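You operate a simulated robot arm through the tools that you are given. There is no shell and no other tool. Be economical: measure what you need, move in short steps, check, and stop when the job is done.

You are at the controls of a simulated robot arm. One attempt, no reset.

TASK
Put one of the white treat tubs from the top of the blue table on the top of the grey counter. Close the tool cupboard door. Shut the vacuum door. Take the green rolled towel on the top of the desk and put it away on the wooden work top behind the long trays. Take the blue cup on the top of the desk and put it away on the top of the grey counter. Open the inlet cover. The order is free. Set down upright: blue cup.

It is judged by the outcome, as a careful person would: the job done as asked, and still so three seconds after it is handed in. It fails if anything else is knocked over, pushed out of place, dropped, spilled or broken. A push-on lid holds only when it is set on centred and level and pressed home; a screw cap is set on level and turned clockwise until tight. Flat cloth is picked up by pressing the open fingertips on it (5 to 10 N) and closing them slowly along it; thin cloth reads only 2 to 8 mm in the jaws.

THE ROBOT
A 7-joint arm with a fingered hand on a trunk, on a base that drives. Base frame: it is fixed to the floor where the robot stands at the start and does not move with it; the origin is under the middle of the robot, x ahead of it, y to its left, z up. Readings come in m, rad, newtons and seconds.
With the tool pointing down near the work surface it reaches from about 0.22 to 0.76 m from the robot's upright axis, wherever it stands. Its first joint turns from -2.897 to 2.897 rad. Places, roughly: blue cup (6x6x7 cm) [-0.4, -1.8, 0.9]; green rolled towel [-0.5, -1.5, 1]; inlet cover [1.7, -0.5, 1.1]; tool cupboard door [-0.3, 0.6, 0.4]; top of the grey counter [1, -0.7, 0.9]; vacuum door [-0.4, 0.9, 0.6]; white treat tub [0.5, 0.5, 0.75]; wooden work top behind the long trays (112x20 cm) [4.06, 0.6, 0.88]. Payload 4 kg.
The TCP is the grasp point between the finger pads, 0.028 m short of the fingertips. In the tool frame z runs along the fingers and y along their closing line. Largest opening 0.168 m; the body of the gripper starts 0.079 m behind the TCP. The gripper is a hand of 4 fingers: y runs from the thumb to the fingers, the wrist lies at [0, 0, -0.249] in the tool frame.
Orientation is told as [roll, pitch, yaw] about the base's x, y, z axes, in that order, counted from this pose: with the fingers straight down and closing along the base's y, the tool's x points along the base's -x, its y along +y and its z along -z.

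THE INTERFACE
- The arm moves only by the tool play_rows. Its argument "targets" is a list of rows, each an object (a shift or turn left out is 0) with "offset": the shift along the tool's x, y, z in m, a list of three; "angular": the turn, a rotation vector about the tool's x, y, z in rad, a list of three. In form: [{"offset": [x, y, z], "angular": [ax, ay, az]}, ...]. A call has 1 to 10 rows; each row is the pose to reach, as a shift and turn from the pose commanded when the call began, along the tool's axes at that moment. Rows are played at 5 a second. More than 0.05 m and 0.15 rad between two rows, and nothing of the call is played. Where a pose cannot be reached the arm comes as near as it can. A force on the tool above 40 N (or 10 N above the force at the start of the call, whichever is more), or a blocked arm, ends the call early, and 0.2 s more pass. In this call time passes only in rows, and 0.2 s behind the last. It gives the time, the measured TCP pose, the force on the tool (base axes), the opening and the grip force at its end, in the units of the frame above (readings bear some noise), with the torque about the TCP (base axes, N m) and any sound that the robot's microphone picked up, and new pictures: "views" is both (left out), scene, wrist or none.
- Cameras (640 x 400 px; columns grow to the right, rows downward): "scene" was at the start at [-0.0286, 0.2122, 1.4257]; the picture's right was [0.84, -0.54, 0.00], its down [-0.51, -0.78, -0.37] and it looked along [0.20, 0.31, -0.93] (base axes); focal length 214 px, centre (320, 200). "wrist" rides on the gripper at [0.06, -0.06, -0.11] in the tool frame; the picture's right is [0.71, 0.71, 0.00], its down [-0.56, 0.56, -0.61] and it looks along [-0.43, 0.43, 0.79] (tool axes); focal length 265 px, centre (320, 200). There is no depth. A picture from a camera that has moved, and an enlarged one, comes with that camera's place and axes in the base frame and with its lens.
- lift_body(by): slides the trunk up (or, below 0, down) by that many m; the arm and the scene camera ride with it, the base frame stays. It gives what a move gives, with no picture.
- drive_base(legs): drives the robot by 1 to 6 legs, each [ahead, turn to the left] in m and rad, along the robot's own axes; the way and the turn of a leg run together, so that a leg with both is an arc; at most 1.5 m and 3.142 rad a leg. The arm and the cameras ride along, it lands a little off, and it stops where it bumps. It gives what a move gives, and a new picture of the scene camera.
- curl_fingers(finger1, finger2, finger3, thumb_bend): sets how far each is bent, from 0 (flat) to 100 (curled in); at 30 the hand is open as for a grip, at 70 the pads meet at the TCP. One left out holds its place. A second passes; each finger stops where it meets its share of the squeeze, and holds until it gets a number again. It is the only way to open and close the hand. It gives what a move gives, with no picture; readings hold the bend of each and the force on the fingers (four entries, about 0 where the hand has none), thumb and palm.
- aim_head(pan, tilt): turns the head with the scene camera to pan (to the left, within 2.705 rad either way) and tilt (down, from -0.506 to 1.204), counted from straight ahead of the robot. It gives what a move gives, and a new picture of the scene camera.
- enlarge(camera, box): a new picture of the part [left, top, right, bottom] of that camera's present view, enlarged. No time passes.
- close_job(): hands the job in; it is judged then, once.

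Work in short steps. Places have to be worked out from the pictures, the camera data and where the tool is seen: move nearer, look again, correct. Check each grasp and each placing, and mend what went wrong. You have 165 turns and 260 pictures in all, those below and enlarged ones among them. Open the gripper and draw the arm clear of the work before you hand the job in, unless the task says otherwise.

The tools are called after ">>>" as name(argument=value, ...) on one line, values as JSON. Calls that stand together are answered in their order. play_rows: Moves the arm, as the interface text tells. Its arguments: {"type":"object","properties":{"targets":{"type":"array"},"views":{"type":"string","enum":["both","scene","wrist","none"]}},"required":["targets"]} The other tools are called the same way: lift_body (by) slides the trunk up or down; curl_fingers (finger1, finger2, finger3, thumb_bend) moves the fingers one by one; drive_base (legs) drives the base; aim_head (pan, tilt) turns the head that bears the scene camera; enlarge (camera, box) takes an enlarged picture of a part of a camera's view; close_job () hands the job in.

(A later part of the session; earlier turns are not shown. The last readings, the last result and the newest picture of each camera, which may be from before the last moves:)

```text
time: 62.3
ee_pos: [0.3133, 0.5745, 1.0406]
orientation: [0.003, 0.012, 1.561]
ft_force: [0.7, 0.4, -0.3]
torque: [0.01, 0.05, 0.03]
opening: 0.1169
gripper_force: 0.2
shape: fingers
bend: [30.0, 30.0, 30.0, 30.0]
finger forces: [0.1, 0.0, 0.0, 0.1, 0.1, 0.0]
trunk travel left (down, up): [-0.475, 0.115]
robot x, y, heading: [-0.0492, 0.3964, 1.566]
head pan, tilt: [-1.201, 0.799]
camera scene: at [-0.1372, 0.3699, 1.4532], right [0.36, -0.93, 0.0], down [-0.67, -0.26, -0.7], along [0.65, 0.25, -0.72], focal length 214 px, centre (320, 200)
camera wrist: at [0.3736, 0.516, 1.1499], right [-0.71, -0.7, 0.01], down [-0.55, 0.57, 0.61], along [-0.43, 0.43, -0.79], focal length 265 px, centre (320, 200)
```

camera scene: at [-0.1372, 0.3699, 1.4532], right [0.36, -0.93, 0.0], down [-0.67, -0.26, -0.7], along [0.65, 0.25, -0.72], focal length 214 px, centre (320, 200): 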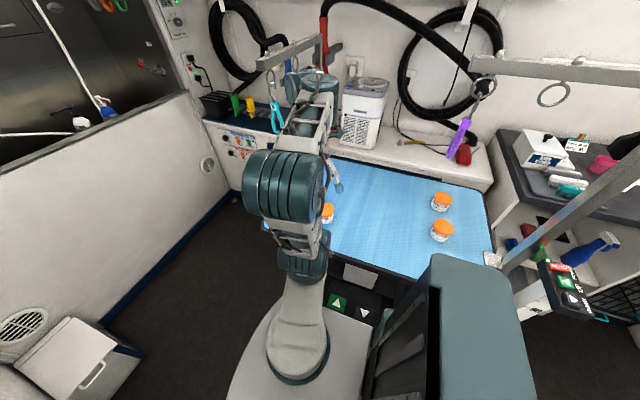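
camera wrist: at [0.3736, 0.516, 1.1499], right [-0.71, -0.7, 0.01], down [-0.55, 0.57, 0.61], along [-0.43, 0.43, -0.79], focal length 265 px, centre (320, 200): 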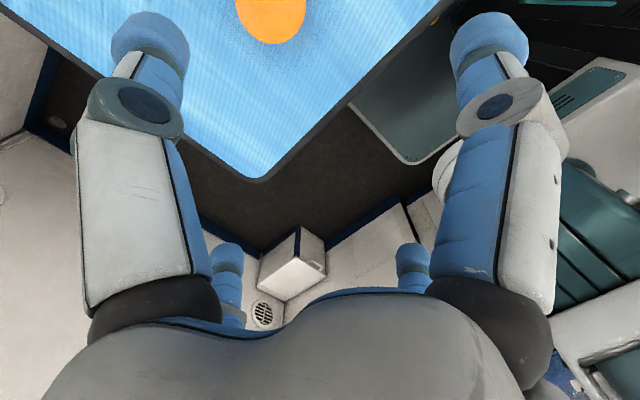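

Tub lid sits at about (0.40,0.556), top z≈0.82. I centre over it and come down to z≈0.88 to check.

>>> play_rows(targets=[{"offset": [0.009, -0.044, 0.02]}, {"offset": [0.018, -0.087, 0.04]}, {"offset": [0.018, -0.087, 0.08]}, {"offset": [0.018, -0.087, 0.12]}, {"offset": [0.018, -0.087, 0.15]}])

```text
time: 63.5
ee_pos: [0.4015, 0.553, 0.8886]
orientation: [-0.001, 0.015, 1.561]
ft_force: [-0.1, 0.2, -0.1]
torque: [-0.01, -0.01, -0.02]
opening: 0.117
gripper_force: 0.1
shape: fingers
bend: [30.0, 30.0, 30.0, 30.0]
finger forces: [0.0, 0.0, 0.0, 0.0, 0.0, 0.1]
trunk travel left (down, up): [-0.475, 0.115]
robot x, y, heading: [-0.0482, 0.3977, 1.563]
head pan, tilt: [-1.201, 0.799]
camera scene: at [-0.1372, 0.3701, 1.4533], right [0.36, -0.93, 0.0], down [-0.67, -0.26, -0.7], along [0.65, 0.25, -0.72], focal length 214 px, centre (320, 200)
camera wrist: at [0.4607, 0.4947, 0.9998], right [-0.71, -0.7, 0.01], down [-0.55, 0.57, 0.61], along [-0.43, 0.43, -0.8], focal length 265 px, centre (320, 200)
```

scene: 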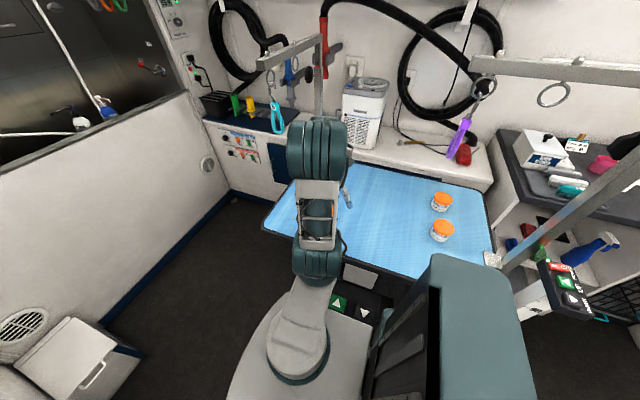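
wrist: 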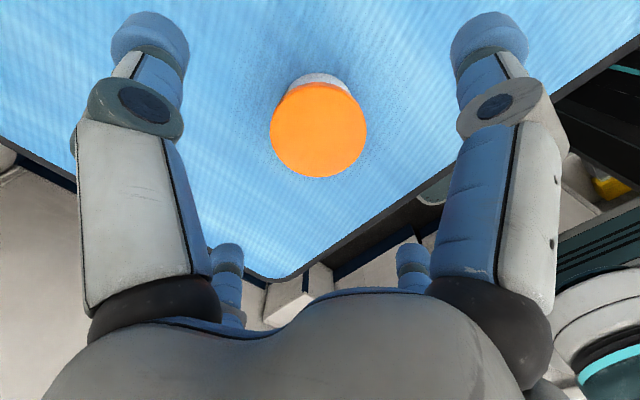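

Well centred (lid ≈(0.407,0.548)). Lower to z≈0.79 and grip.

>>> play_rows(targets=[{"offset": [0.004, -0.004, 0.03]}, {"offset": [0.004, -0.004, 0.06]}, {"offset": [0.004, -0.004, 0.08]}, {"offset": [0.004, -0.004, 0.098]}], views="wrist")

>>> curl_fingers(finger1=70, finger2=70, finger3=70, thumb_bend=70)

```text
time: 64.5
ee_pos: [0.4056, 0.5492, 0.7903]
orientation: [0.0, 0.017, 1.56]
ft_force: [0.1, 0.3, 0.4]
torque: [0.0, 0.0, 0.01]
opening: 0.1169
gripper_force: 0.0
shape: fingers
bend: [30.0, 30.0, 30.0, 30.0]
finger forces: [0.1, 0.0, 0.0, 0.1, 0.1, 0.0]
trunk travel left (down, up): [-0.475, 0.115]
robot x, y, heading: [-0.0515, 0.3989, 1.567]
head pan, tilt: [-1.201, 0.799]
camera wrist: at [0.4648, 0.4905, 0.9011], right [-0.71, -0.7, 0.01], down [-0.55, 0.57, 0.61], along [-0.43, 0.43, -0.8], focal length 265 px, centre (320, 200)
```

wrist: 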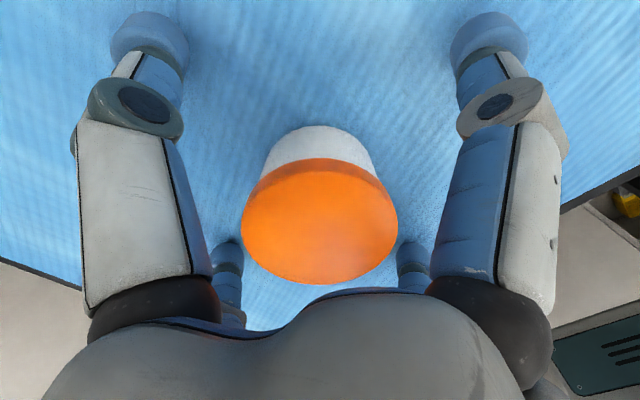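

```text
time: 65.0
ee_pos: [0.4096, 0.5487, 0.7947]
orientation: [-0.016, 0.011, 1.558]
ft_force: [-1.9, -1.1, 25.3]
torque: [-0.67, 1.15, -0.2]
opening: 0.0362
gripper_force: 13.3
shape: fingers
bend: [48.0, 40.0, 69.0, 70.0]
finger forces: [12.3, 14.2, 0.1, 0.0, 0.0, 0.0]
trunk travel left (down, up): [-0.475, 0.115]
robot x, y, heading: [-0.0497, 0.3963, 1.57]
head pan, tilt: [-1.201, 0.799]
stopped: the force on the tool passed its limit at 42 N (the readings are from after the stop); the commanded pose is now the measured one
```

The fingers closed unevenly with an upward force; I look at the wrist view before anything else.

>>> play_rows(targets=[{"offset": [0, 0, 0]}])

```text
time: 65.4
ee_pos: [0.4092, 0.5489, 0.796]
orientation: [-0.02, 0.011, 1.558]
ft_force: [-1.2, -1.9, 34.8]
torque: [-0.85, 1.54, -0.16]
opening: 0.0364
gripper_force: 17.8
shape: fingers
bend: [47.0, 40.0, 69.0, 70.0]
finger forces: [16.1, 19.9, 0.0, 0.1, 0.0, 0.1]
trunk travel left (down, up): [-0.475, 0.115]
robot x, y, heading: [-0.0535, 0.3992, 1.571]
head pan, tilt: [-1.201, 0.799]
camera scene: at [-0.1399, 0.3692, 1.4533], right [0.36, -0.93, 0.0], down [-0.67, -0.26, -0.7], along [0.65, 0.25, -0.72], focal length 214 px, centre (320, 200)
camera wrist: at [0.4669, 0.49, 0.9068], right [-0.72, -0.7, 0.0], down [-0.56, 0.57, 0.6], along [-0.41, 0.43, -0.8], focal length 265 px, centre (320, 200)
```

scene: 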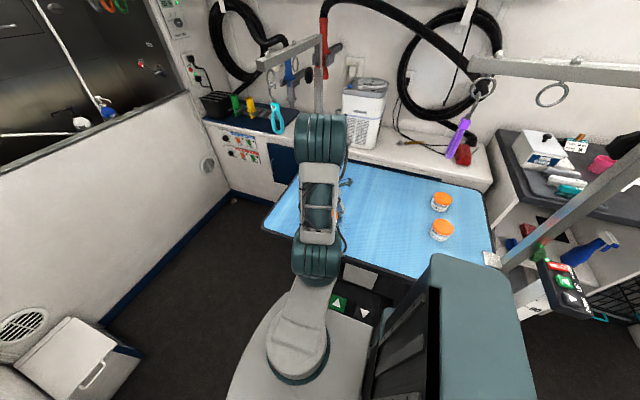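
wrist: 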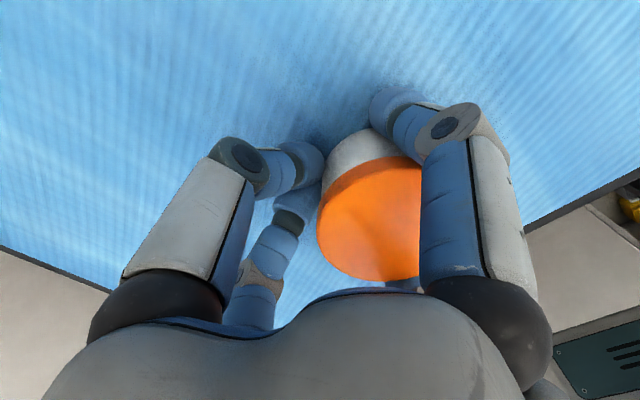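

The hand is a four-finger chuck; two fingers pressed on the table and the tub slid ~2 cm. I open, rise and re-centre, then close in stages a bit higher.

>>> curl_fingers(finger1=30, finger2=30, finger3=30, thumb_bend=30)

>>> play_rows(targets=[{"offset": [0, 0, -0.03]}, {"offset": [0, 0, -0.06]}, {"offset": [0, 0, -0.09], "angular": [0, 0, 0]}], views="wrist")

```text
time: 66.4
ee_pos: [0.4096, 0.55, 0.7917]
orientation: [-0.014, 0.014, 1.56]
ft_force: [-0.5, -0.6, 0.7]
torque: [-0.01, 0.01, -0.03]
opening: 0.1166
gripper_force: 0.0
shape: fingers
bend: [30.0, 30.0, 30.0, 30.0]
finger forces: [0.0, 0.1, 0.1, 0.0, 0.1, 0.0]
trunk travel left (down, up): [-0.475, 0.115]
robot x, y, heading: [-0.0505, 0.4006, 1.569]
head pan, tilt: [-1.201, 0.799]
```

```text
time: 67.2
ee_pos: [0.4074, 0.5525, 0.8825]
orientation: [-0.013, 0.012, 1.56]
ft_force: [0.9, 0.2, -0.3]
torque: [0.02, -0.01, 0.0]
opening: 0.1171
gripper_force: 0.0
shape: fingers
bend: [30.0, 30.0, 30.0, 30.0]
finger forces: [0.0, 0.0, 0.1, 0.0, 0.0, 0.0]
trunk travel left (down, up): [-0.475, 0.115]
robot x, y, heading: [-0.0507, 0.398, 1.57]
head pan, tilt: [-1.201, 0.799]
camera wrist: at [0.4654, 0.4924, 0.9946], right [-0.72, -0.7, 0.0], down [-0.56, 0.57, 0.6], along [-0.42, 0.43, -0.8], focal length 265 px, centre (320, 200)
```

wrist: 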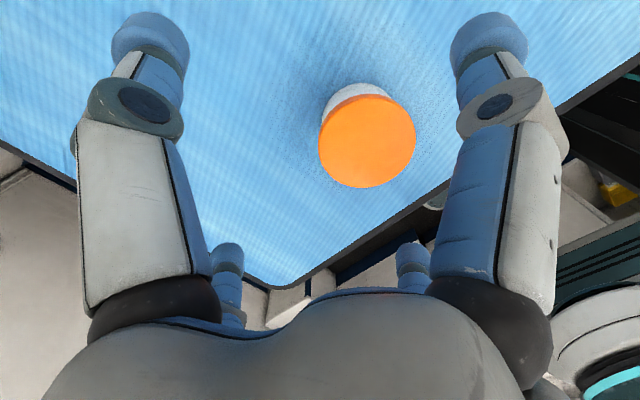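

Tub stands upright at ≈(0.386,0.526). Re-centre, descend to z≈0.80, then close in stages.

>>> play_rows(targets=[{"offset": [0.0265, 0.021, 0.0]}, {"offset": [0.0265, 0.021, 0.04]}, {"offset": [0.0265, 0.021, 0.08]}], views="wrist")

>>> curl_fingers(finger1=43, finger2=43, finger3=43, thumb_bend=43)

```text
time: 68.0
ee_pos: [0.3879, 0.5253, 0.8036]
orientation: [-0.016, 0.014, 1.558]
ft_force: [-0.7, 0.2, 0.1]
torque: [0.0, 0.0, -0.01]
opening: 0.1168
gripper_force: 0.0
shape: fingers
bend: [30.0, 30.0, 30.0, 30.0]
finger forces: [0.0, 0.0, 0.0, 0.1, 0.1, 0.0]
trunk travel left (down, up): [-0.475, 0.115]
robot x, y, heading: [-0.0511, 0.4003, 1.563]
head pan, tilt: [-1.201, 0.799]
camera wrist: at [0.4469, 0.4646, 0.9155], right [-0.72, -0.7, 0.0], down [-0.56, 0.57, 0.6], along [-0.42, 0.43, -0.8], focal length 265 px, centre (320, 200)
```

wrist: 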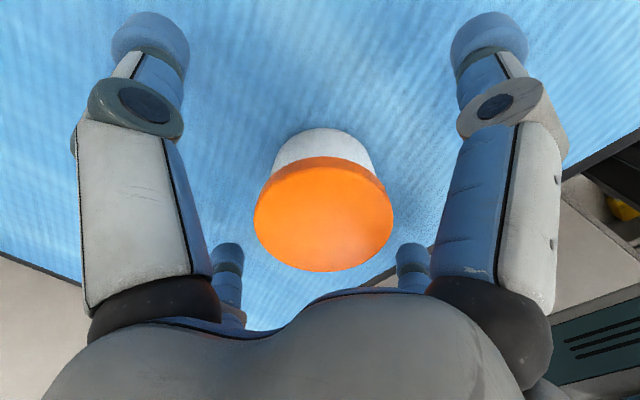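

```text
time: 69.0
ee_pos: [0.3882, 0.5235, 0.8049]
orientation: [-0.016, 0.013, 1.559]
ft_force: [-0.6, -0.3, -0.2]
torque: [0.02, -0.01, -0.01]
opening: 0.0791
gripper_force: 0.1
shape: fingers
bend: [43.0, 43.0, 43.0, 43.0]
finger forces: [0.0, 0.1, 0.0, 0.1, 0.1, 0.0]
trunk travel left (down, up): [-0.475, 0.115]
robot x, y, heading: [-0.0494, 0.4011, 1.57]
head pan, tilt: [-1.201, 0.799]
```

No contact yet, clear of the table. I close on in steps.

>>> curl_fingers(finger1=48, finger2=48, finger3=48, thumb_bend=48)

>>> play_rows(targets=[{"offset": [0, 0, 0]}], views="wrist")

```text
time: 70.0
ee_pos: [0.3889, 0.5256, 0.8045]
orientation: [-0.013, 0.012, 1.559]
ft_force: [-0.6, -0.5, -0.3]
torque: [-0.03, 0.01, 0.05]
opening: 0.0638
gripper_force: 0.0
shape: fingers
bend: [48.0, 48.0, 48.0, 48.0]
finger forces: [0.0, 0.1, 0.0, 0.0, 0.0, 0.1]
trunk travel left (down, up): [-0.475, 0.115]
robot x, y, heading: [-0.0487, 0.3937, 1.567]
head pan, tilt: [-1.201, 0.799]
```

```text
time: 70.4
ee_pos: [0.3879, 0.5242, 0.8039]
orientation: [-0.016, 0.012, 1.56]
ft_force: [0.4, 1.2, 1.3]
torque: [0.0, 0.01, -0.01]
opening: 0.0638
gripper_force: 0.1
shape: fingers
bend: [48.0, 48.0, 48.0, 48.0]
finger forces: [0.0, 0.1, 0.0, 0.0, 0.0, 0.0]
trunk travel left (down, up): [-0.475, 0.115]
robot x, y, heading: [-0.0475, 0.3974, 1.573]
head pan, tilt: [-1.201, 0.799]
camera wrist: at [0.4465, 0.4645, 0.9158], right [-0.72, -0.7, 0.0], down [-0.56, 0.57, 0.6], along [-0.42, 0.43, -0.8], focal length 265 px, centre (320, 200)
```

wrist: 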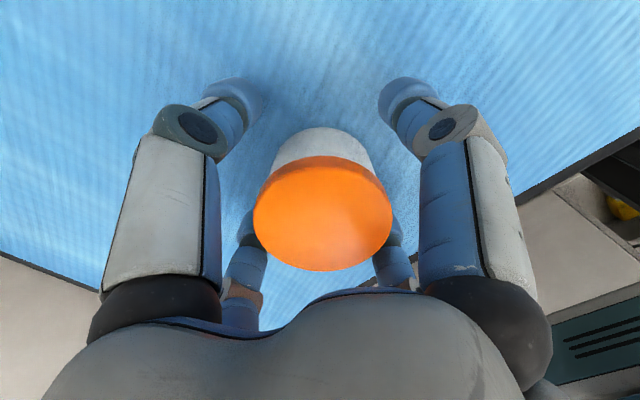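

Well centred; the fingertips are closing round the body. Continue.

>>> curl_fingers(finger1=53, finger2=53, finger3=53, thumb_bend=53)

>>> curl_fingers(finger1=58, finger2=58, finger3=58, thumb_bend=58)

>>> play_rows(targets=[{"offset": [0, 0, 0]}], views="wrist")

```text
time: 71.4
ee_pos: [0.3884, 0.5243, 0.8042]
orientation: [-0.014, 0.012, 1.559]
ft_force: [-0.9, 0.9, -0.1]
torque: [0.0, 0.01, 0.02]
opening: 0.0487
gripper_force: 0.8
shape: fingers
bend: [53.0, 51.0, 52.0, 53.0]
finger forces: [0.1, 1.7, 1.1, 0.1, 0.1, 0.0]
trunk travel left (down, up): [-0.475, 0.115]
robot x, y, heading: [-0.0511, 0.3969, 1.565]
head pan, tilt: [-1.201, 0.799]
```

```text
time: 72.4
ee_pos: [0.3888, 0.5235, 0.8037]
orientation: [-0.016, 0.011, 1.557]
ft_force: [0.5, 0.1, -0.8]
torque: [-0.01, -0.04, -0.02]
opening: 0.0382
gripper_force: 5.0
shape: fingers
bend: [56.0, 53.0, 53.0, 56.0]
finger forces: [1.0, 4.0, 3.7, 0.0, 1.1, 0.0]
trunk travel left (down, up): [-0.475, 0.115]
robot x, y, heading: [-0.052, 0.398, 1.568]
head pan, tilt: [-1.201, 0.799]
```

```text
time: 72.8
ee_pos: [0.3888, 0.5236, 0.8036]
orientation: [-0.015, 0.013, 1.559]
ft_force: [0.0, 0.3, -0.3]
torque: [-0.01, -0.03, -0.03]
opening: 0.0378
gripper_force: 4.1
shape: fingers
bend: [56.0, 53.0, 53.0, 56.0]
finger forces: [1.0, 3.9, 3.6, 0.1, 1.0, 0.1]
trunk travel left (down, up): [-0.475, 0.115]
robot x, y, heading: [-0.0499, 0.3996, 1.572]
head pan, tilt: [-1.201, 0.799]
camera wrist: at [0.4465, 0.4645, 0.9158], right [-0.72, -0.7, 0.0], down [-0.56, 0.57, 0.6], along [-0.42, 0.43, -0.8], focal length 265 px, centre (320, 200)
```

wrist: 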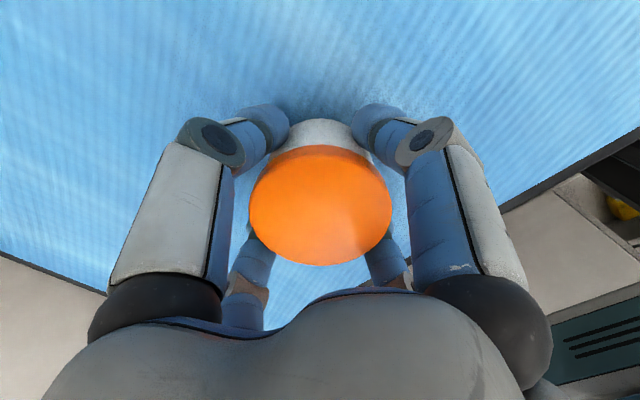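

All four fingers touch. I tighten and lift a little.

>>> curl_fingers(finger1=63, finger2=60, finger3=60, thumb_bend=63)

>>> play_rows(targets=[{"offset": [0, 0, -0.03]}, {"offset": [0, 0, -0.06]}], views="wrist")

```text
time: 73.8
ee_pos: [0.3885, 0.5246, 0.8043]
orientation: [-0.015, 0.011, 1.558]
ft_force: [0.7, 0.3, 0.7]
torque: [-0.01, -0.02, 0.0]
opening: 0.0349
gripper_force: 13.3
shape: fingers
bend: [57.0, 53.0, 53.0, 58.0]
finger forces: [5.4, 6.7, 6.0, 0.1, 8.8, 0.0]
trunk travel left (down, up): [-0.475, 0.115]
robot x, y, heading: [-0.0484, 0.3988, 1.566]
head pan, tilt: [-1.201, 0.799]
```

```text
time: 74.4
ee_pos: [0.3873, 0.5241, 0.8647]
orientation: [-0.015, 0.013, 1.558]
ft_force: [-0.3, -0.2, -1.9]
torque: [0.0, 0.0, 0.02]
opening: 0.0351
gripper_force: 13.6
shape: fingers
bend: [57.0, 53.0, 53.0, 58.0]
finger forces: [5.5, 6.5, 6.0, 0.1, 8.8, 0.1]
trunk travel left (down, up): [-0.475, 0.115]
robot x, y, heading: [-0.0509, 0.3957, 1.57]
head pan, tilt: [-1.201, 0.799]
camera wrist: at [0.4452, 0.4653, 0.9765], right [-0.72, -0.7, 0.0], down [-0.56, 0.57, 0.6], along [-0.42, 0.43, -0.8], focal length 265 px, centre (320, 200)
```

wrist: 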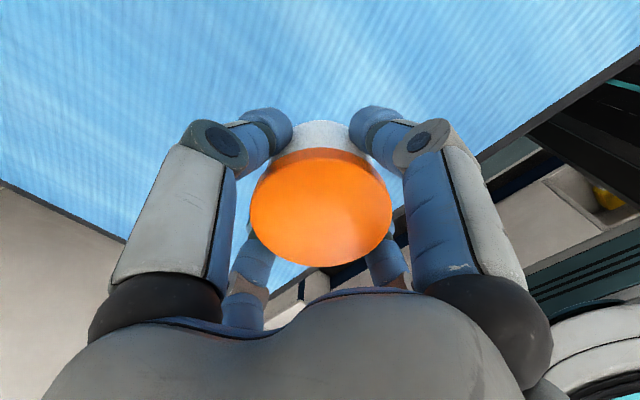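

Tub is held. I raise it and bring it in front of the robot for driving.

>>> play_rows(targets=[{"offset": [0, 0, -0.045]}, {"offset": [0, 0.01, -0.09]}, {"offset": [-0.015, 0.045, -0.12]}, {"offset": [-0.035, 0.085, -0.14]}, {"offset": [-0.055, 0.127, -0.15]}, {"offset": [-0.075, 0.17, -0.16]}, {"offset": [-0.09, 0.215, -0.165]}, {"offset": [-0.105, 0.26, -0.17]}, {"offset": [-0.12, 0.305, -0.175]}, {"offset": [-0.13, 0.35, -0.18]}], views="none")

>>> aim_head(pan=-1.57, tilt=0.7)

```text
time: 76.6
ee_pos: [0.0344, 0.6625, 1.0372]
orientation: [-0.015, 0.013, 1.559]
ft_force: [-0.4, 0.2, -1.4]
torque: [0.01, -0.02, -0.02]
opening: 0.0344
gripper_force: 12.6
shape: fingers
bend: [57.0, 53.0, 53.0, 58.0]
finger forces: [5.1, 5.8, 6.1, 0.0, 8.7, 0.0]
trunk travel left (down, up): [-0.475, 0.115]
robot x, y, heading: [-0.049, 0.3975, 1.567]
head pan, tilt: [-1.201, 0.799]
```

```text
time: 77.5
ee_pos: [0.0352, 0.6627, 1.0365]
orientation: [-0.016, 0.012, 1.556]
ft_force: [0.6, 0.1, -2.3]
torque: [0.05, 0.0, 0.01]
opening: 0.0348
gripper_force: 12.8
shape: fingers
bend: [57.0, 53.0, 53.0, 58.0]
finger forces: [5.1, 5.8, 6.1, 0.0, 8.7, 0.0]
trunk travel left (down, up): [-0.475, 0.115]
robot x, y, heading: [-0.0528, 0.4005, 1.567]
head pan, tilt: [-1.571, 0.7]
camera scene: at [-0.128, 0.341, 1.4615], right [0.0, -1.0, 0.0], down [-0.64, 0.0, -0.76], along [0.76, 0.0, -0.64], focal length 214 px, centre (320, 200)
```

scene: 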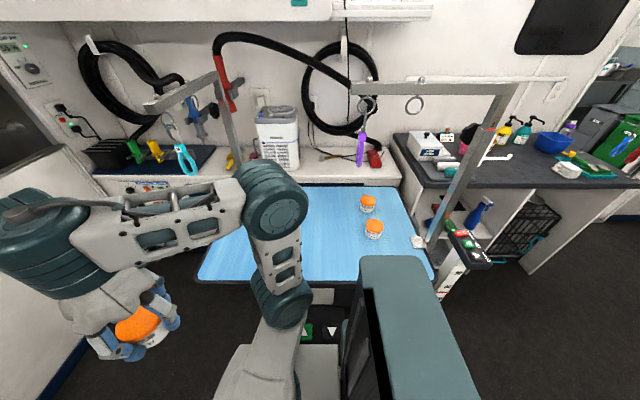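

I swing the arm a bit left so the elbow clears the table's post, then reverse along the aisle.

>>> play_rows(targets=[{"offset": [0.005, 0.04, 0]}, {"offset": [0.01, 0.08, 0]}, {"offset": [0.015, 0.12, 0]}, {"offset": [0.02, 0.16, 0]}], views="scene")

```text
time: 78.5
ee_pos: [-0.1241, 0.6433, 1.0337]
orientation: [-0.015, 0.013, 1.559]
ft_force: [0.2, 0.2, -1.5]
torque: [-0.04, -0.03, -0.02]
opening: 0.034
gripper_force: 13.4
shape: fingers
bend: [57.0, 53.0, 53.0, 58.0]
finger forces: [5.0, 6.0, 6.2, 0.0, 8.8, 0.1]
trunk travel left (down, up): [-0.475, 0.115]
robot x, y, heading: [-0.0515, 0.4006, 1.569]
head pan, tilt: [-1.571, 0.7]
camera scene: at [-0.1286, 0.3413, 1.4614], right [0.0, -1.0, 0.0], down [-0.64, 0.0, -0.77], along [0.77, 0.0, -0.64], focal length 214 px, centre (320, 200)
```

scene: 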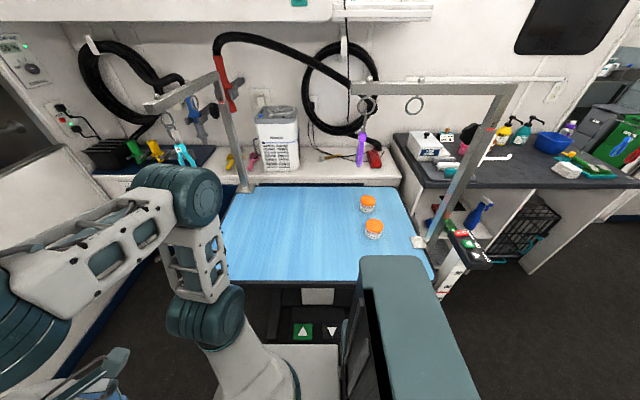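

Reverse 0.85 m, then turn right to face the counter.

>>> drive_base(legs=[[-0.85, 0], [0, -1.9]])

>>> aim_head(pan=0.2, tilt=0.7)

```text
time: 87.5
ee_pos: [0.2036, -0.4528, 1.033]
orientation: [-0.015, 0.013, -0.371]
ft_force: [-0.1, 0.9, -0.9]
torque: [0.02, 0.04, -0.01]
opening: 0.034
gripper_force: 13.1
shape: fingers
bend: [58.0, 53.0, 53.0, 58.0]
finger forces: [4.8, 6.1, 6.2, 0.0, 8.7, 0.0]
trunk travel left (down, up): [-0.475, 0.115]
robot x, y, heading: [-0.0542, -0.4336, -0.362]
head pan, tilt: [-1.571, 0.7]
camera scene: at [-0.0789, -0.339, 1.4615], right [-0.93, 0.36, 0.0], down [0.23, 0.6, -0.76], along [-0.27, -0.72, -0.64], focal length 214 px, centre (320, 200)
```

scene: 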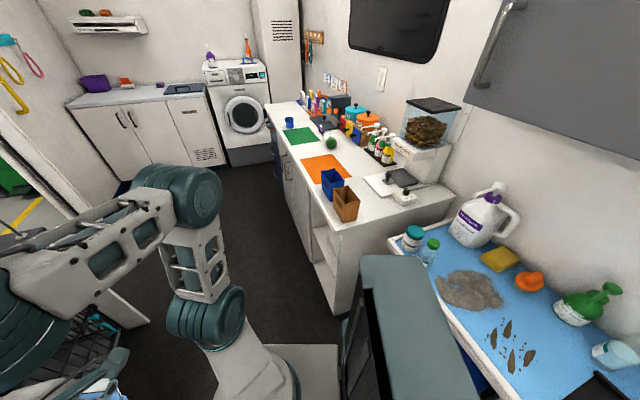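

```text
time: 89.3
ee_pos: [0.2036, -0.4536, 1.0332]
orientation: [-0.015, 0.012, -0.372]
ft_force: [-0.7, -0.5, -0.7]
torque: [0.01, 0.02, -0.03]
opening: 0.0341
gripper_force: 12.9
shape: fingers
bend: [58.0, 53.0, 53.0, 58.0]
finger forces: [4.8, 6.1, 6.3, 0.1, 8.7, 0.1]
trunk travel left (down, up): [-0.475, 0.115]
robot x, y, heading: [-0.0511, -0.4348, -0.362]
head pan, tilt: [0.201, 0.7]
camera scene: at [0.0351, -0.2733, 1.4615], right [-0.16, -0.99, 0.0], down [-0.64, 0.1, -0.76], along [0.75, -0.12, -0.64], focal length 214 px, centre (320, 200)
```

scene: 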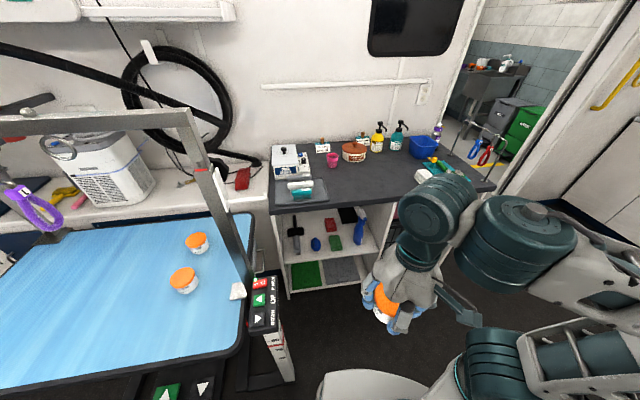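

Counter front edge at x≈0.65, y −0.2…−1.16. I drive ahead 0.28 and turn back to heading 0.

>>> drive_base(legs=[[0.28, 0], [0, 0.36]])

```text
time: 92.4
ee_pos: [0.4582, -0.4626, 1.0326]
orientation: [-0.016, 0.012, -0.011]
ft_force: [-0.4, 0.4, -1.8]
torque: [-0.01, 0.02, 0.01]
opening: 0.0339
gripper_force: 12.9
shape: fingers
bend: [58.0, 53.0, 53.0, 58.0]
finger forces: [4.8, 6.1, 6.2, 0.1, 8.8, 0.0]
trunk travel left (down, up): [-0.475, 0.115]
robot x, y, heading: [0.2114, -0.535, -0.002]
head pan, tilt: [0.201, 0.7]
camera scene: at [0.2381, -0.3536, 1.4614], right [0.2, -0.98, 0.0], down [-0.63, -0.13, -0.76], along [0.75, 0.15, -0.64], focal length 214 px, centre (320, 200)
```

scene: 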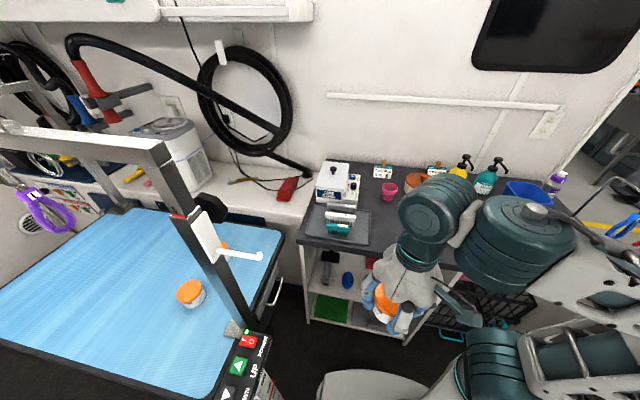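

I move the tub above the free spot ≈(0.80,−0.56) on the counter.

>>> play_rows(targets=[{"offset": [-0.043, -0.012, 0]}, {"offset": [-0.086, -0.024, 0]}, {"offset": [-0.129, -0.036, 0]}, {"offset": [-0.172, -0.048, 0]}, {"offset": [-0.215, -0.06, 0]}, {"offset": [-0.258, -0.072, 0]}, {"offset": [-0.3, -0.084, 0.01]}, {"offset": [-0.342, -0.097, 0.03]}])

```text
time: 94.2
ee_pos: [0.7979, -0.5636, 1.0015]
orientation: [-0.016, 0.015, -0.009]
ft_force: [-0.4, -0.8, -0.8]
torque: [0.0, 0.01, -0.04]
opening: 0.034
gripper_force: 13.4
shape: fingers
bend: [58.0, 53.0, 53.0, 58.0]
finger forces: [4.9, 6.6, 6.4, 0.0, 8.6, 0.1]
trunk travel left (down, up): [-0.475, 0.115]
robot x, y, heading: [0.2167, -0.533, -0.002]
head pan, tilt: [0.201, 0.7]
camera scene: at [0.2385, -0.3542, 1.4615], right [0.2, -0.98, 0.0], down [-0.63, -0.13, -0.76], along [0.75, 0.15, -0.64], focal length 214 px, centre (320, 200)
camera wrist: at [0.7387, -0.6213, 1.1122], right [-0.7, 0.71, 0.0], down [0.57, 0.56, 0.6], along [0.43, 0.42, -0.8], focal length 265 px, centre (320, 200)
```

scene: 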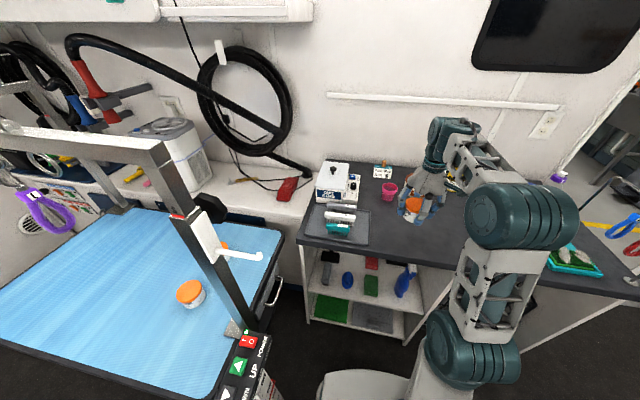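
wrist: 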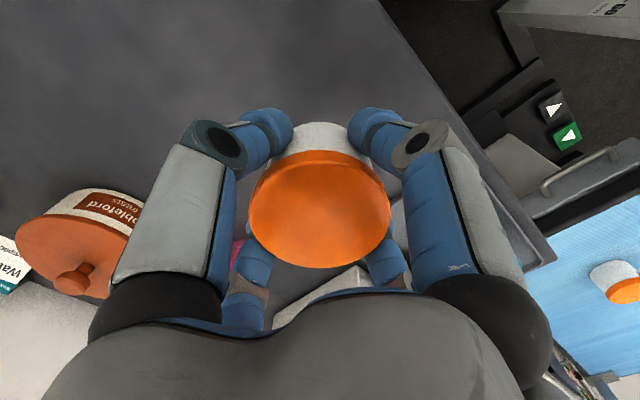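

Spot is free. Lower slowly and watch the force.

>>> play_rows(targets=[{"offset": [0, 0, 0.01]}, {"offset": [0, 0, 0.02]}, {"offset": [0, 0, 0.03]}, {"offset": [0, 0, 0.038]}, {"offset": [0, 0, 0.042]}, {"offset": [0, 0, 0.046]}], views="scene")

>>> enlarge(camera="scene", box=[350, 150, 480, 240])

```text
time: 95.6
ee_pos: [0.7961, -0.5638, 0.9547]
orientation: [-0.015, 0.012, -0.01]
ft_force: [0.5, 0.0, -1.5]
torque: [0.03, 0.0, 0.03]
opening: 0.034
gripper_force: 13.7
shape: fingers
bend: [58.0, 53.0, 53.0, 58.0]
finger forces: [4.8, 6.6, 6.3, 0.1, 8.5, 0.0]
trunk travel left (down, up): [-0.475, 0.115]
robot x, y, heading: [0.2137, -0.5354, 0.002]
head pan, tilt: [0.201, 0.7]
camera scene: at [0.2382, -0.3538, 1.4615], right [0.2, -0.98, 0.0], down [-0.63, -0.13, -0.76], along [0.75, 0.15, -0.64], focal length 214 px, centre (320, 200)
```

scene: 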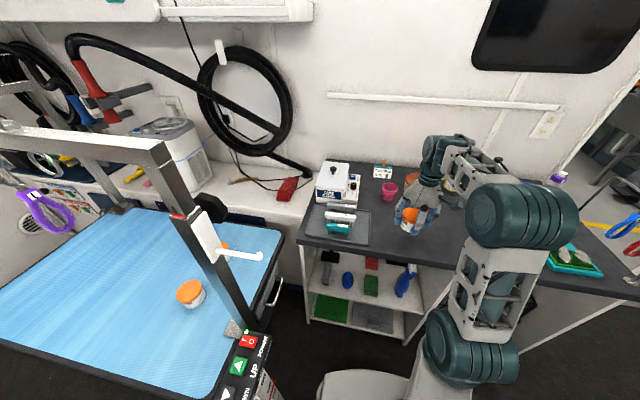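

```text
4.44 times, centred on (415, 195) of scene
camera zoom: at [0.2382, -0.3538, 1.4615], right [0.2, -0.98, 0.0], down [-0.63, -0.13, -0.76], along [0.75, 0.15, -0.64], focal length 953 px, centre (-102, 222)
```

zoom: 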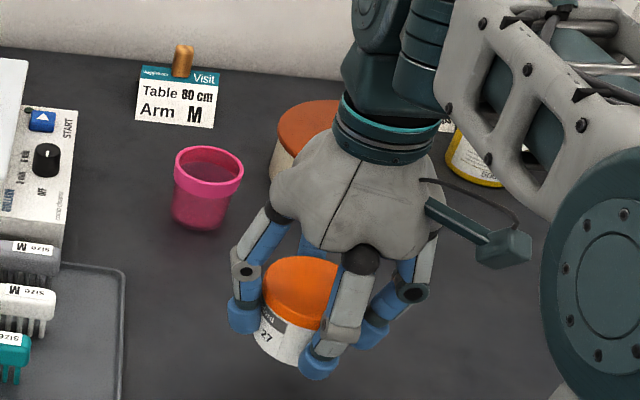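

Not touching yet ("Table 80 cm" – no contact force). I continue down in 4 mm steps.

>>> play_rows(targets=[{"offset": [0, 0, 0.004]}, {"offset": [0, 0, 0.008]}, {"offset": [0, 0, 0.012]}], views="none")

>>> play_rows(targets=[{"offset": [0, 0, 0.004]}, {"offset": [0, 0, 0.008]}, {"offset": [0, 0, 0.012]}], views="none")

>>> enlarge(camera="scene", box=[350, 150, 480, 240])

```text
time: 96.4
ee_pos: [0.7972, -0.5649, 0.943]
orientation: [-0.016, 0.014, -0.01]
ft_force: [-0.2, -0.2, -1.1]
torque: [-0.03, 0.0, 0.01]
opening: 0.0337
gripper_force: 12.8
shape: fingers
bend: [58.0, 53.0, 53.0, 58.0]
finger forces: [4.8, 6.6, 6.3, 0.1, 8.5, 0.1]
trunk travel left (down, up): [-0.475, 0.115]
robot x, y, heading: [0.2137, -0.5351, -0.0]
head pan, tilt: [0.201, 0.7]
```

```text
time: 97.2
ee_pos: [0.7965, -0.5637, 0.931]
orientation: [-0.017, 0.013, -0.011]
ft_force: [-0.5, -1.2, -0.9]
torque: [0.01, 0.02, -0.01]
opening: 0.0339
gripper_force: 13.3
shape: fingers
bend: [58.0, 53.0, 53.0, 58.0]
finger forces: [4.7, 6.6, 6.3, 0.0, 8.5, 0.0]
trunk travel left (down, up): [-0.475, 0.115]
robot x, y, heading: [0.2122, -0.5362, 0.0]
head pan, tilt: [0.201, 0.7]
```

```text
4.44 times, centred on (415, 195) of scene
camera zoom: at [0.2382, -0.3538, 1.4615], right [0.2, -0.98, 0.0], down [-0.63, -0.13, -0.76], along [0.75, 0.15, -0.64], focal length 953 px, centre (-102, 222)
```

zoom: 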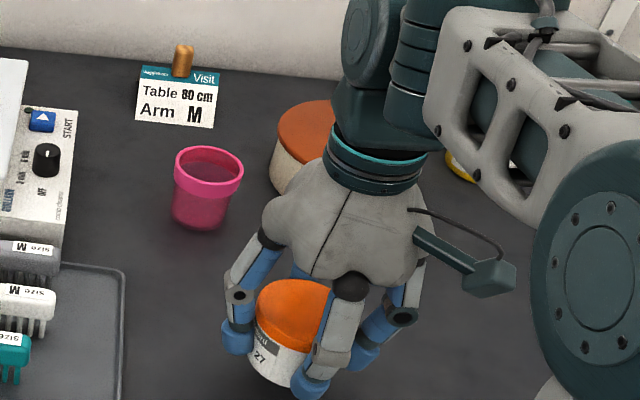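

Still no contact; continue down.

>>> play_rows(targets=[{"offset": [0, 0, 0.004]}, {"offset": [0, 0, 0.008]}, {"offset": [0, 0, 0.012]}, {"offset": [0, 0, 0.016]}], views="none")

>>> play_rows(targets=[{"offset": [0, 0, 0.003]}, {"offset": [0, 0, 0.006]}, {"offset": [0, 0, 0.009]}], views="none")

>>> enlarge(camera="scene", box=[350, 150, 480, 240])

```text
time: 98.2
ee_pos: [0.798, -0.5645, 0.9155]
orientation: [-0.017, 0.011, -0.011]
ft_force: [1.0, 0.5, -1.2]
torque: [0.02, 0.02, -0.01]
opening: 0.0341
gripper_force: 13.2
shape: fingers
bend: [58.0, 53.0, 53.0, 58.0]
finger forces: [4.9, 6.6, 6.2, 0.0, 8.4, 0.0]
trunk travel left (down, up): [-0.475, 0.115]
robot x, y, heading: [0.2124, -0.5375, -0.002]
head pan, tilt: [0.201, 0.7]
```

```text
time: 99.0
ee_pos: [0.7983, -0.5642, 0.906]
orientation: [-0.016, 0.015, -0.011]
ft_force: [0.3, 0.0, -1.1]
torque: [0.03, 0.01, 0.0]
opening: 0.0341
gripper_force: 13.3
shape: fingers
bend: [58.0, 53.0, 53.0, 58.0]
finger forces: [4.9, 6.7, 6.3, 0.1, 8.4, 0.0]
trunk travel left (down, up): [-0.475, 0.115]
robot x, y, heading: [0.2147, -0.5386, -0.002]
head pan, tilt: [0.201, 0.7]
```

```text
4.44 times, centred on (415, 195) of scene
camera zoom: at [0.2382, -0.3538, 1.4615], right [0.2, -0.98, 0.0], down [-0.63, -0.13, -0.76], along [0.75, 0.15, -0.64], focal length 953 px, centre (-102, 222)
```

zoom: 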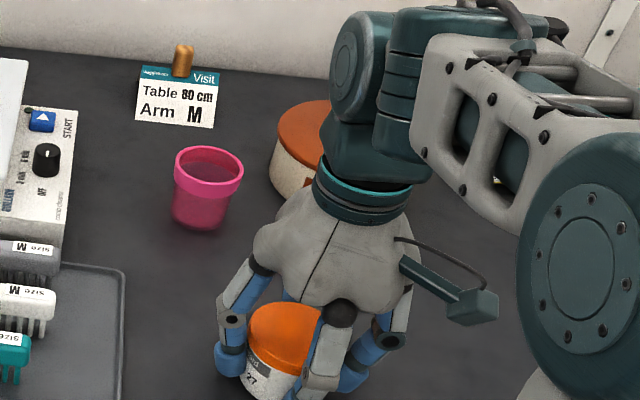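

Still free. Continue, watching where the counter really is.

>>> play_rows(targets=[{"offset": [0, 0, 0.004]}, {"offset": [0, 0, 0.008]}, {"offset": [0, 0, 0.012]}, {"offset": [0, 0, 0.016]}], views="none")

>>> enlarge(camera="scene", box=[330, 160, 490, 270])

```text
time: 99.9
ee_pos: [0.799, -0.5655, 0.8973]
orientation: [-0.016, -0.002, -0.012]
ft_force: [-4.3, -1.0, 22.4]
torque: [0.47, 0.07, 0.05]
opening: 0.0325
gripper_force: 19.2
shape: fingers
bend: [58.0, 53.0, 53.0, 58.0]
finger forces: [6.1, 16.0, 7.0, 0.0, 8.6, 0.0]
trunk travel left (down, up): [-0.475, 0.115]
robot x, y, heading: [0.2117, -0.5343, -0.003]
head pan, tilt: [0.201, 0.7]
stopped in row 4: the force on the tool passed its limit at 45 N (the readings are from after the stop); the commanded pose is now the measured one
```

```text
3.64 times, centred on (410, 215) of scene
camera zoom: at [0.2352, -0.3538, 1.4616], right [0.2, -0.98, 0.0], down [-0.63, -0.13, -0.77], along [0.75, 0.15, -0.64], focal length 780 px, centre (-7, 146)
```

zoom: 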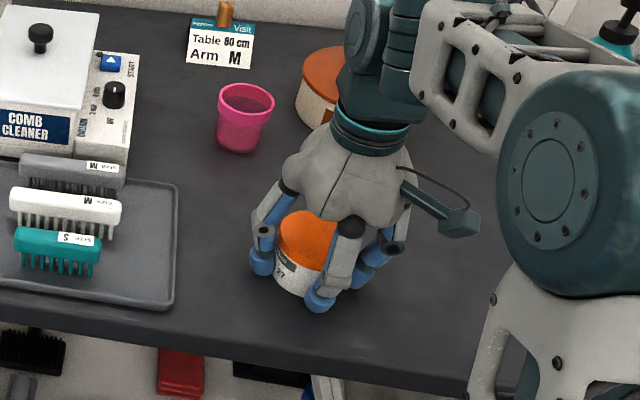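

Contact at TCP z≈0.898. I relieve 2 mm, then open the fingers in two stages.

>>> play_rows(targets=[{"offset": [0, 0, -0.002]}], views="none")

>>> curl_fingers(finger1=48, finger2=46, finger3=46, thumb_bend=48)

>>> enlarge(camera="scene", box=[330, 160, 490, 270])

```text
time: 100.3
ee_pos: [0.7974, -0.566, 0.8987]
orientation: [-0.013, 0.002, -0.012]
ft_force: [-3.2, -0.8, 18.6]
torque: [0.33, 0.01, 0.05]
opening: 0.0323
gripper_force: 17.5
shape: fingers
bend: [58.0, 53.0, 53.0, 58.0]
finger forces: [5.7, 12.9, 7.5, 0.1, 8.4, 0.0]
trunk travel left (down, up): [-0.475, 0.115]
robot x, y, heading: [0.2138, -0.5373, -0.004]
head pan, tilt: [0.201, 0.7]
```

```text
time: 101.3
ee_pos: [0.7992, -0.5665, 0.8965]
orientation: [-0.014, 0.004, -0.009]
ft_force: [-0.3, -3.5, 9.8]
torque: [0.37, -0.02, 0.01]
opening: 0.063
gripper_force: 5.1
shape: fingers
bend: [48.0, 49.0, 46.0, 48.0]
finger forces: [0.1, 9.7, 0.0, 0.1, 0.0, 0.0]
trunk travel left (down, up): [-0.475, 0.115]
robot x, y, heading: [0.2133, -0.5352, -0.001]
head pan, tilt: [0.201, 0.7]
```

```text
3.64 times, centred on (410, 215) of scene
camera zoom: at [0.2373, -0.3542, 1.4615], right [0.2, -0.98, 0.0], down [-0.63, -0.13, -0.77], along [0.75, 0.15, -0.64], focal length 780 px, centre (-7, 146)
```

zoom: 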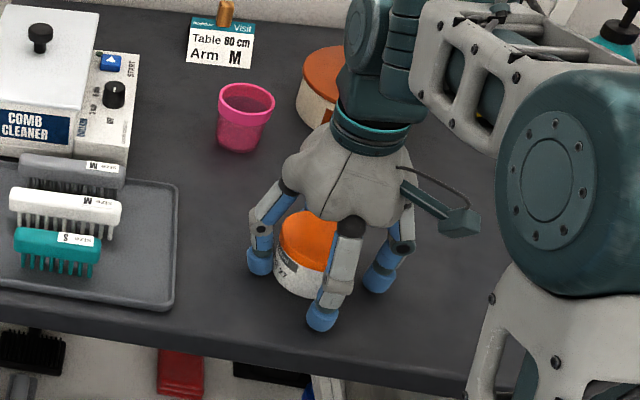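

Tub released and upright; finger 2's tip presses the counter. I rise 1 cm, open fully, then rise clear.

>>> play_rows(targets=[{"offset": [0, 0, -0.01]}], views="none")

>>> curl_fingers(finger1=30, finger2=30, finger3=30, thumb_bend=30)

>>> play_rows(targets=[{"offset": [0, 0, -0.04]}, {"offset": [0, 0, -0.08]}, {"offset": [0, 0, -0.12]}, {"offset": [0, 0, -0.15]}])

```text
time: 101.7
ee_pos: [0.7996, -0.5653, 0.9072]
orientation: [-0.015, 0.004, -0.008]
ft_force: [0.6, 0.0, 0.3]
torque: [0.01, 0.01, 0.0]
opening: 0.0627
gripper_force: 0.0
shape: fingers
bend: [48.0, 46.0, 46.0, 48.0]
finger forces: [0.0, 0.1, 0.0, 0.1, 0.0, 0.0]
trunk travel left (down, up): [-0.475, 0.115]
robot x, y, heading: [0.2094, -0.5331, 0.0]
head pan, tilt: [0.201, 0.7]
```

```text
time: 102.7
ee_pos: [0.7979, -0.5649, 0.9064]
orientation: [-0.014, 0.004, -0.012]
ft_force: [-0.3, 0.4, 0.4]
torque: [-0.04, 0.01, 0.01]
opening: 0.117
gripper_force: 0.1
shape: fingers
bend: [30.0, 30.0, 30.0, 30.0]
finger forces: [0.1, 0.1, 0.0, 0.0, 0.0, 0.0]
trunk travel left (down, up): [-0.475, 0.115]
robot x, y, heading: [0.218, -0.5353, 0.002]
head pan, tilt: [0.201, 0.7]
```

```text
time: 103.7
ee_pos: [0.7969, -0.5738, 1.0571]
orientation: [-0.008, 0.004, -0.022]
ft_force: [0.2, -3.1, 0.1]
torque: [0.33, -0.04, 0.02]
opening: 0.117
gripper_force: 0.1
shape: fingers
bend: [30.0, 30.0, 30.0, 30.0]
finger forces: [0.0, 0.0, 0.1, 0.1, 0.1, 0.0]
out of reach, approached as far as the arm can: row 3
trunk travel left (down, up): [-0.475, 0.115]
robot x, y, heading: [0.2137, -0.5362, -0.001]
head pan, tilt: [0.201, 0.7]
camera scene: at [0.2373, -0.363, 1.4626], right [0.2, -0.98, -0.01], down [-0.63, -0.12, -0.77], along [0.75, 0.15, -0.64], focal length 214 px, centre (320, 200)
camera wrist: at [0.7356, -0.631, 1.1681], right [-0.69, 0.72, 0.0], down [0.57, 0.55, 0.61], along [0.44, 0.42, -0.79], focal length 265 px, centre (320, 200)
```

scene: 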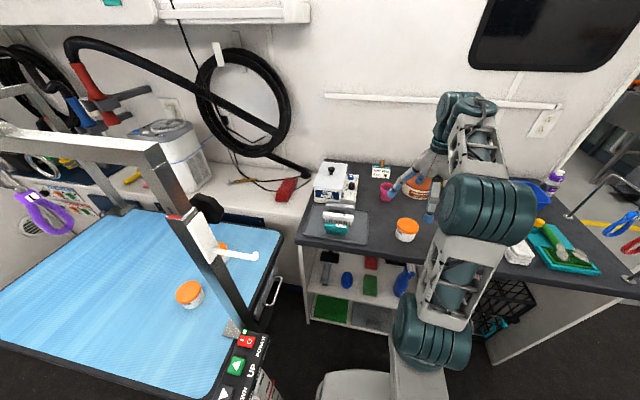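
wrist: 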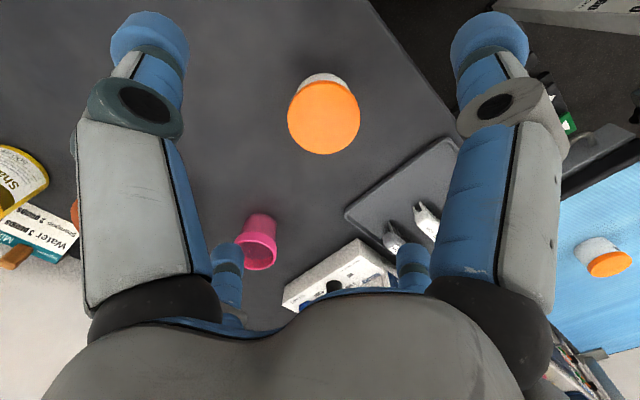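

Tub stands upright on the counter. I draw the arm back over the robot's front.

>>> play_rows(targets=[{"offset": [0.045, 0.01, 0]}, {"offset": [0.09, 0.02, 0]}, {"offset": [0.135, 0.03, 0]}, {"offset": [0.18, 0.04, 0]}, {"offset": [0.225, 0.05, 0]}, {"offset": [0.27, 0.06, 0]}, {"offset": [0.31, 0.06, 0]}], views="none")

>>> aim_head(pan=-1.9, tilt=0.7)

```text
time: 105.0
ee_pos: [0.5678, -0.5088, 1.0594]
orientation: [-0.01, -0.012, -0.008]
ft_force: [12.9, -2.3, 26.3]
torque: [-0.06, 2.39, 0.25]
opening: 0.1173
gripper_force: 0.2
shape: fingers
bend: [29.0, 30.0, 30.0, 30.0]
finger forces: [0.0, 0.0, 0.1, 0.1, 0.0, 0.0]
trunk travel left (down, up): [-0.475, 0.115]
robot x, y, heading: [0.2129, -0.5356, -0.001]
head pan, tilt: [0.201, 0.7]
stopped in row 6: the force on the tool passed its limit at 92 N (the readings are from after the stop); the commanded pose is now the measured one
```

```text
time: 107.0
ee_pos: [0.5673, -0.5101, 1.0601]
orientation: [-0.009, -0.012, -0.01]
ft_force: [21.2, -6.4, 44.7]
torque: [-0.04, 4.05, 0.57]
opening: 0.1169
gripper_force: 0.1
shape: fingers
bend: [28.0, 30.0, 30.0, 30.0]
finger forces: [0.0, 0.1, 0.0, 0.0, 0.0, 0.0]
trunk travel left (down, up): [-0.475, 0.115]
robot x, y, heading: [0.2153, -0.5349, 0.002]
head pan, tilt: [-1.901, 0.7]
camera scene: at [0.1272, -0.451, 1.4615], right [-0.95, 0.32, 0.0], down [0.21, 0.61, -0.77], along [-0.25, -0.72, -0.64], focal length 214 px, centre (320, 200)
```

scene: 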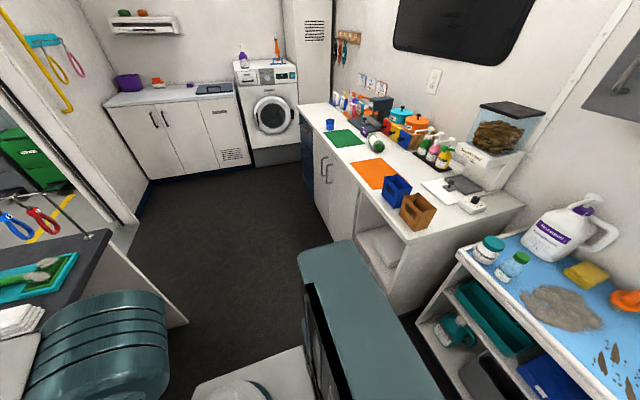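

A hard contact (92 N) stopped the retract. I look forward to see what the hand touches.

>>> aim_head(pan=-0.2, tilt=0.8)

>>> enlarge(camera="wrist", box=[0, 0, 640, 400])

```text
time: 108.8
ee_pos: [0.5668, -0.5087, 1.0581]
orientation: [-0.011, -0.012, -0.011]
ft_force: [21.7, -6.2, 43.8]
torque: [-0.06, 4.03, 0.54]
opening: 0.1172
gripper_force: 0.0
shape: fingers
bend: [28.0, 30.0, 30.0, 30.0]
finger forces: [0.1, 0.1, 0.0, 0.0, 0.0, 0.0]
trunk travel left (down, up): [-0.475, 0.115]
robot x, y, heading: [0.213, -0.5368, -0.003]
head pan, tilt: [-0.201, 0.799]
camera scene: at [0.2338, -0.3868, 1.4532], right [-0.2, -0.98, 0.0], down [-0.7, 0.14, -0.7], along [0.68, -0.14, -0.72], focal length 214 px, centre (320, 200)
```

scene: 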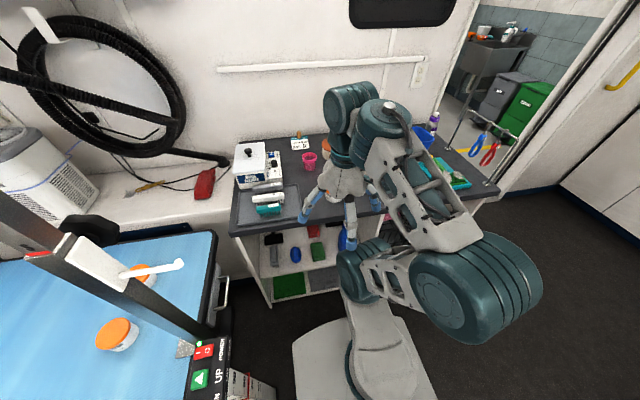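

```text
1.00 times, centred on (320, 200) of wrist (not enlarged: the box is as wide or as high as the picture)
camera zoom: at [0.5055, -0.5678, 1.1697], right [-0.7, 0.71, -0.02], down [0.56, 0.56, 0.62], along [0.45, 0.42, -0.79], focal length 265 px, centre (320, 200)
```

zoom: 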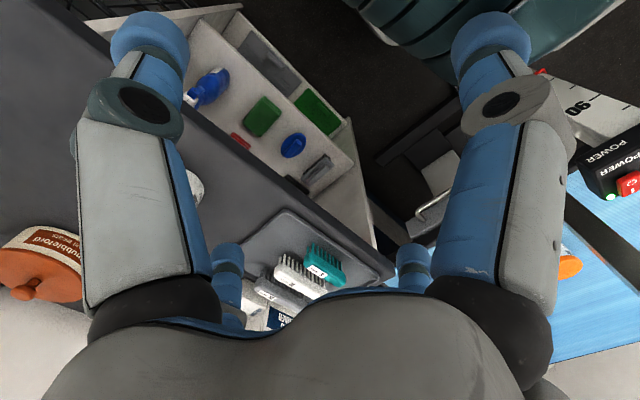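

The finger is pressing on the robot's own shoulder (self-contact). I move the hand forward and up to free it.

>>> play_rows(targets=[{"offset": [-0.03, 0.0, -0.03]}, {"offset": [-0.05, 0.02, -0.06]}, {"offset": [-0.05, 0.05, -0.09]}, {"offset": [-0.05, 0.08, -0.12]}], views="scene")

```text
time: 109.8
ee_pos: [0.6218, -0.4484, 1.1584]
orientation: [-0.01, -0.011, -0.01]
ft_force: [-0.2, 0.9, -0.3]
torque: [-0.06, -0.05, -0.02]
opening: 0.1171
gripper_force: 0.2
shape: fingers
bend: [30.0, 30.0, 30.0, 30.0]
finger forces: [0.0, 0.0, 0.0, 0.1, 0.0, 0.0]
out of reach, approached as far as the arm can: row 4
trunk travel left (down, up): [-0.475, 0.115]
robot x, y, heading: [0.2145, -0.5367, -0.001]
head pan, tilt: [-0.201, 0.799]
camera scene: at [0.2331, -0.3857, 1.4531], right [-0.2, -0.98, 0.0], down [-0.7, 0.14, -0.7], along [0.68, -0.14, -0.72], focal length 214 px, centre (320, 200)
```

scene: 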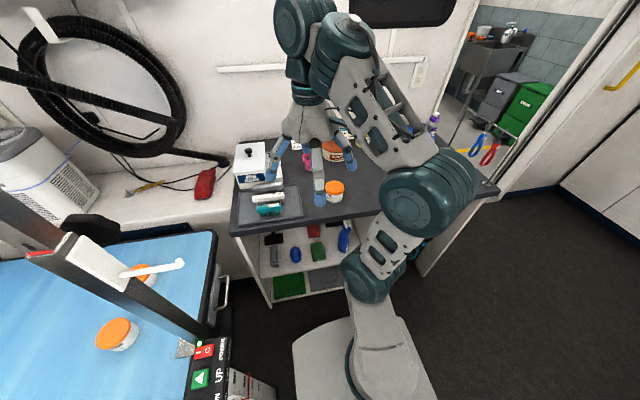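

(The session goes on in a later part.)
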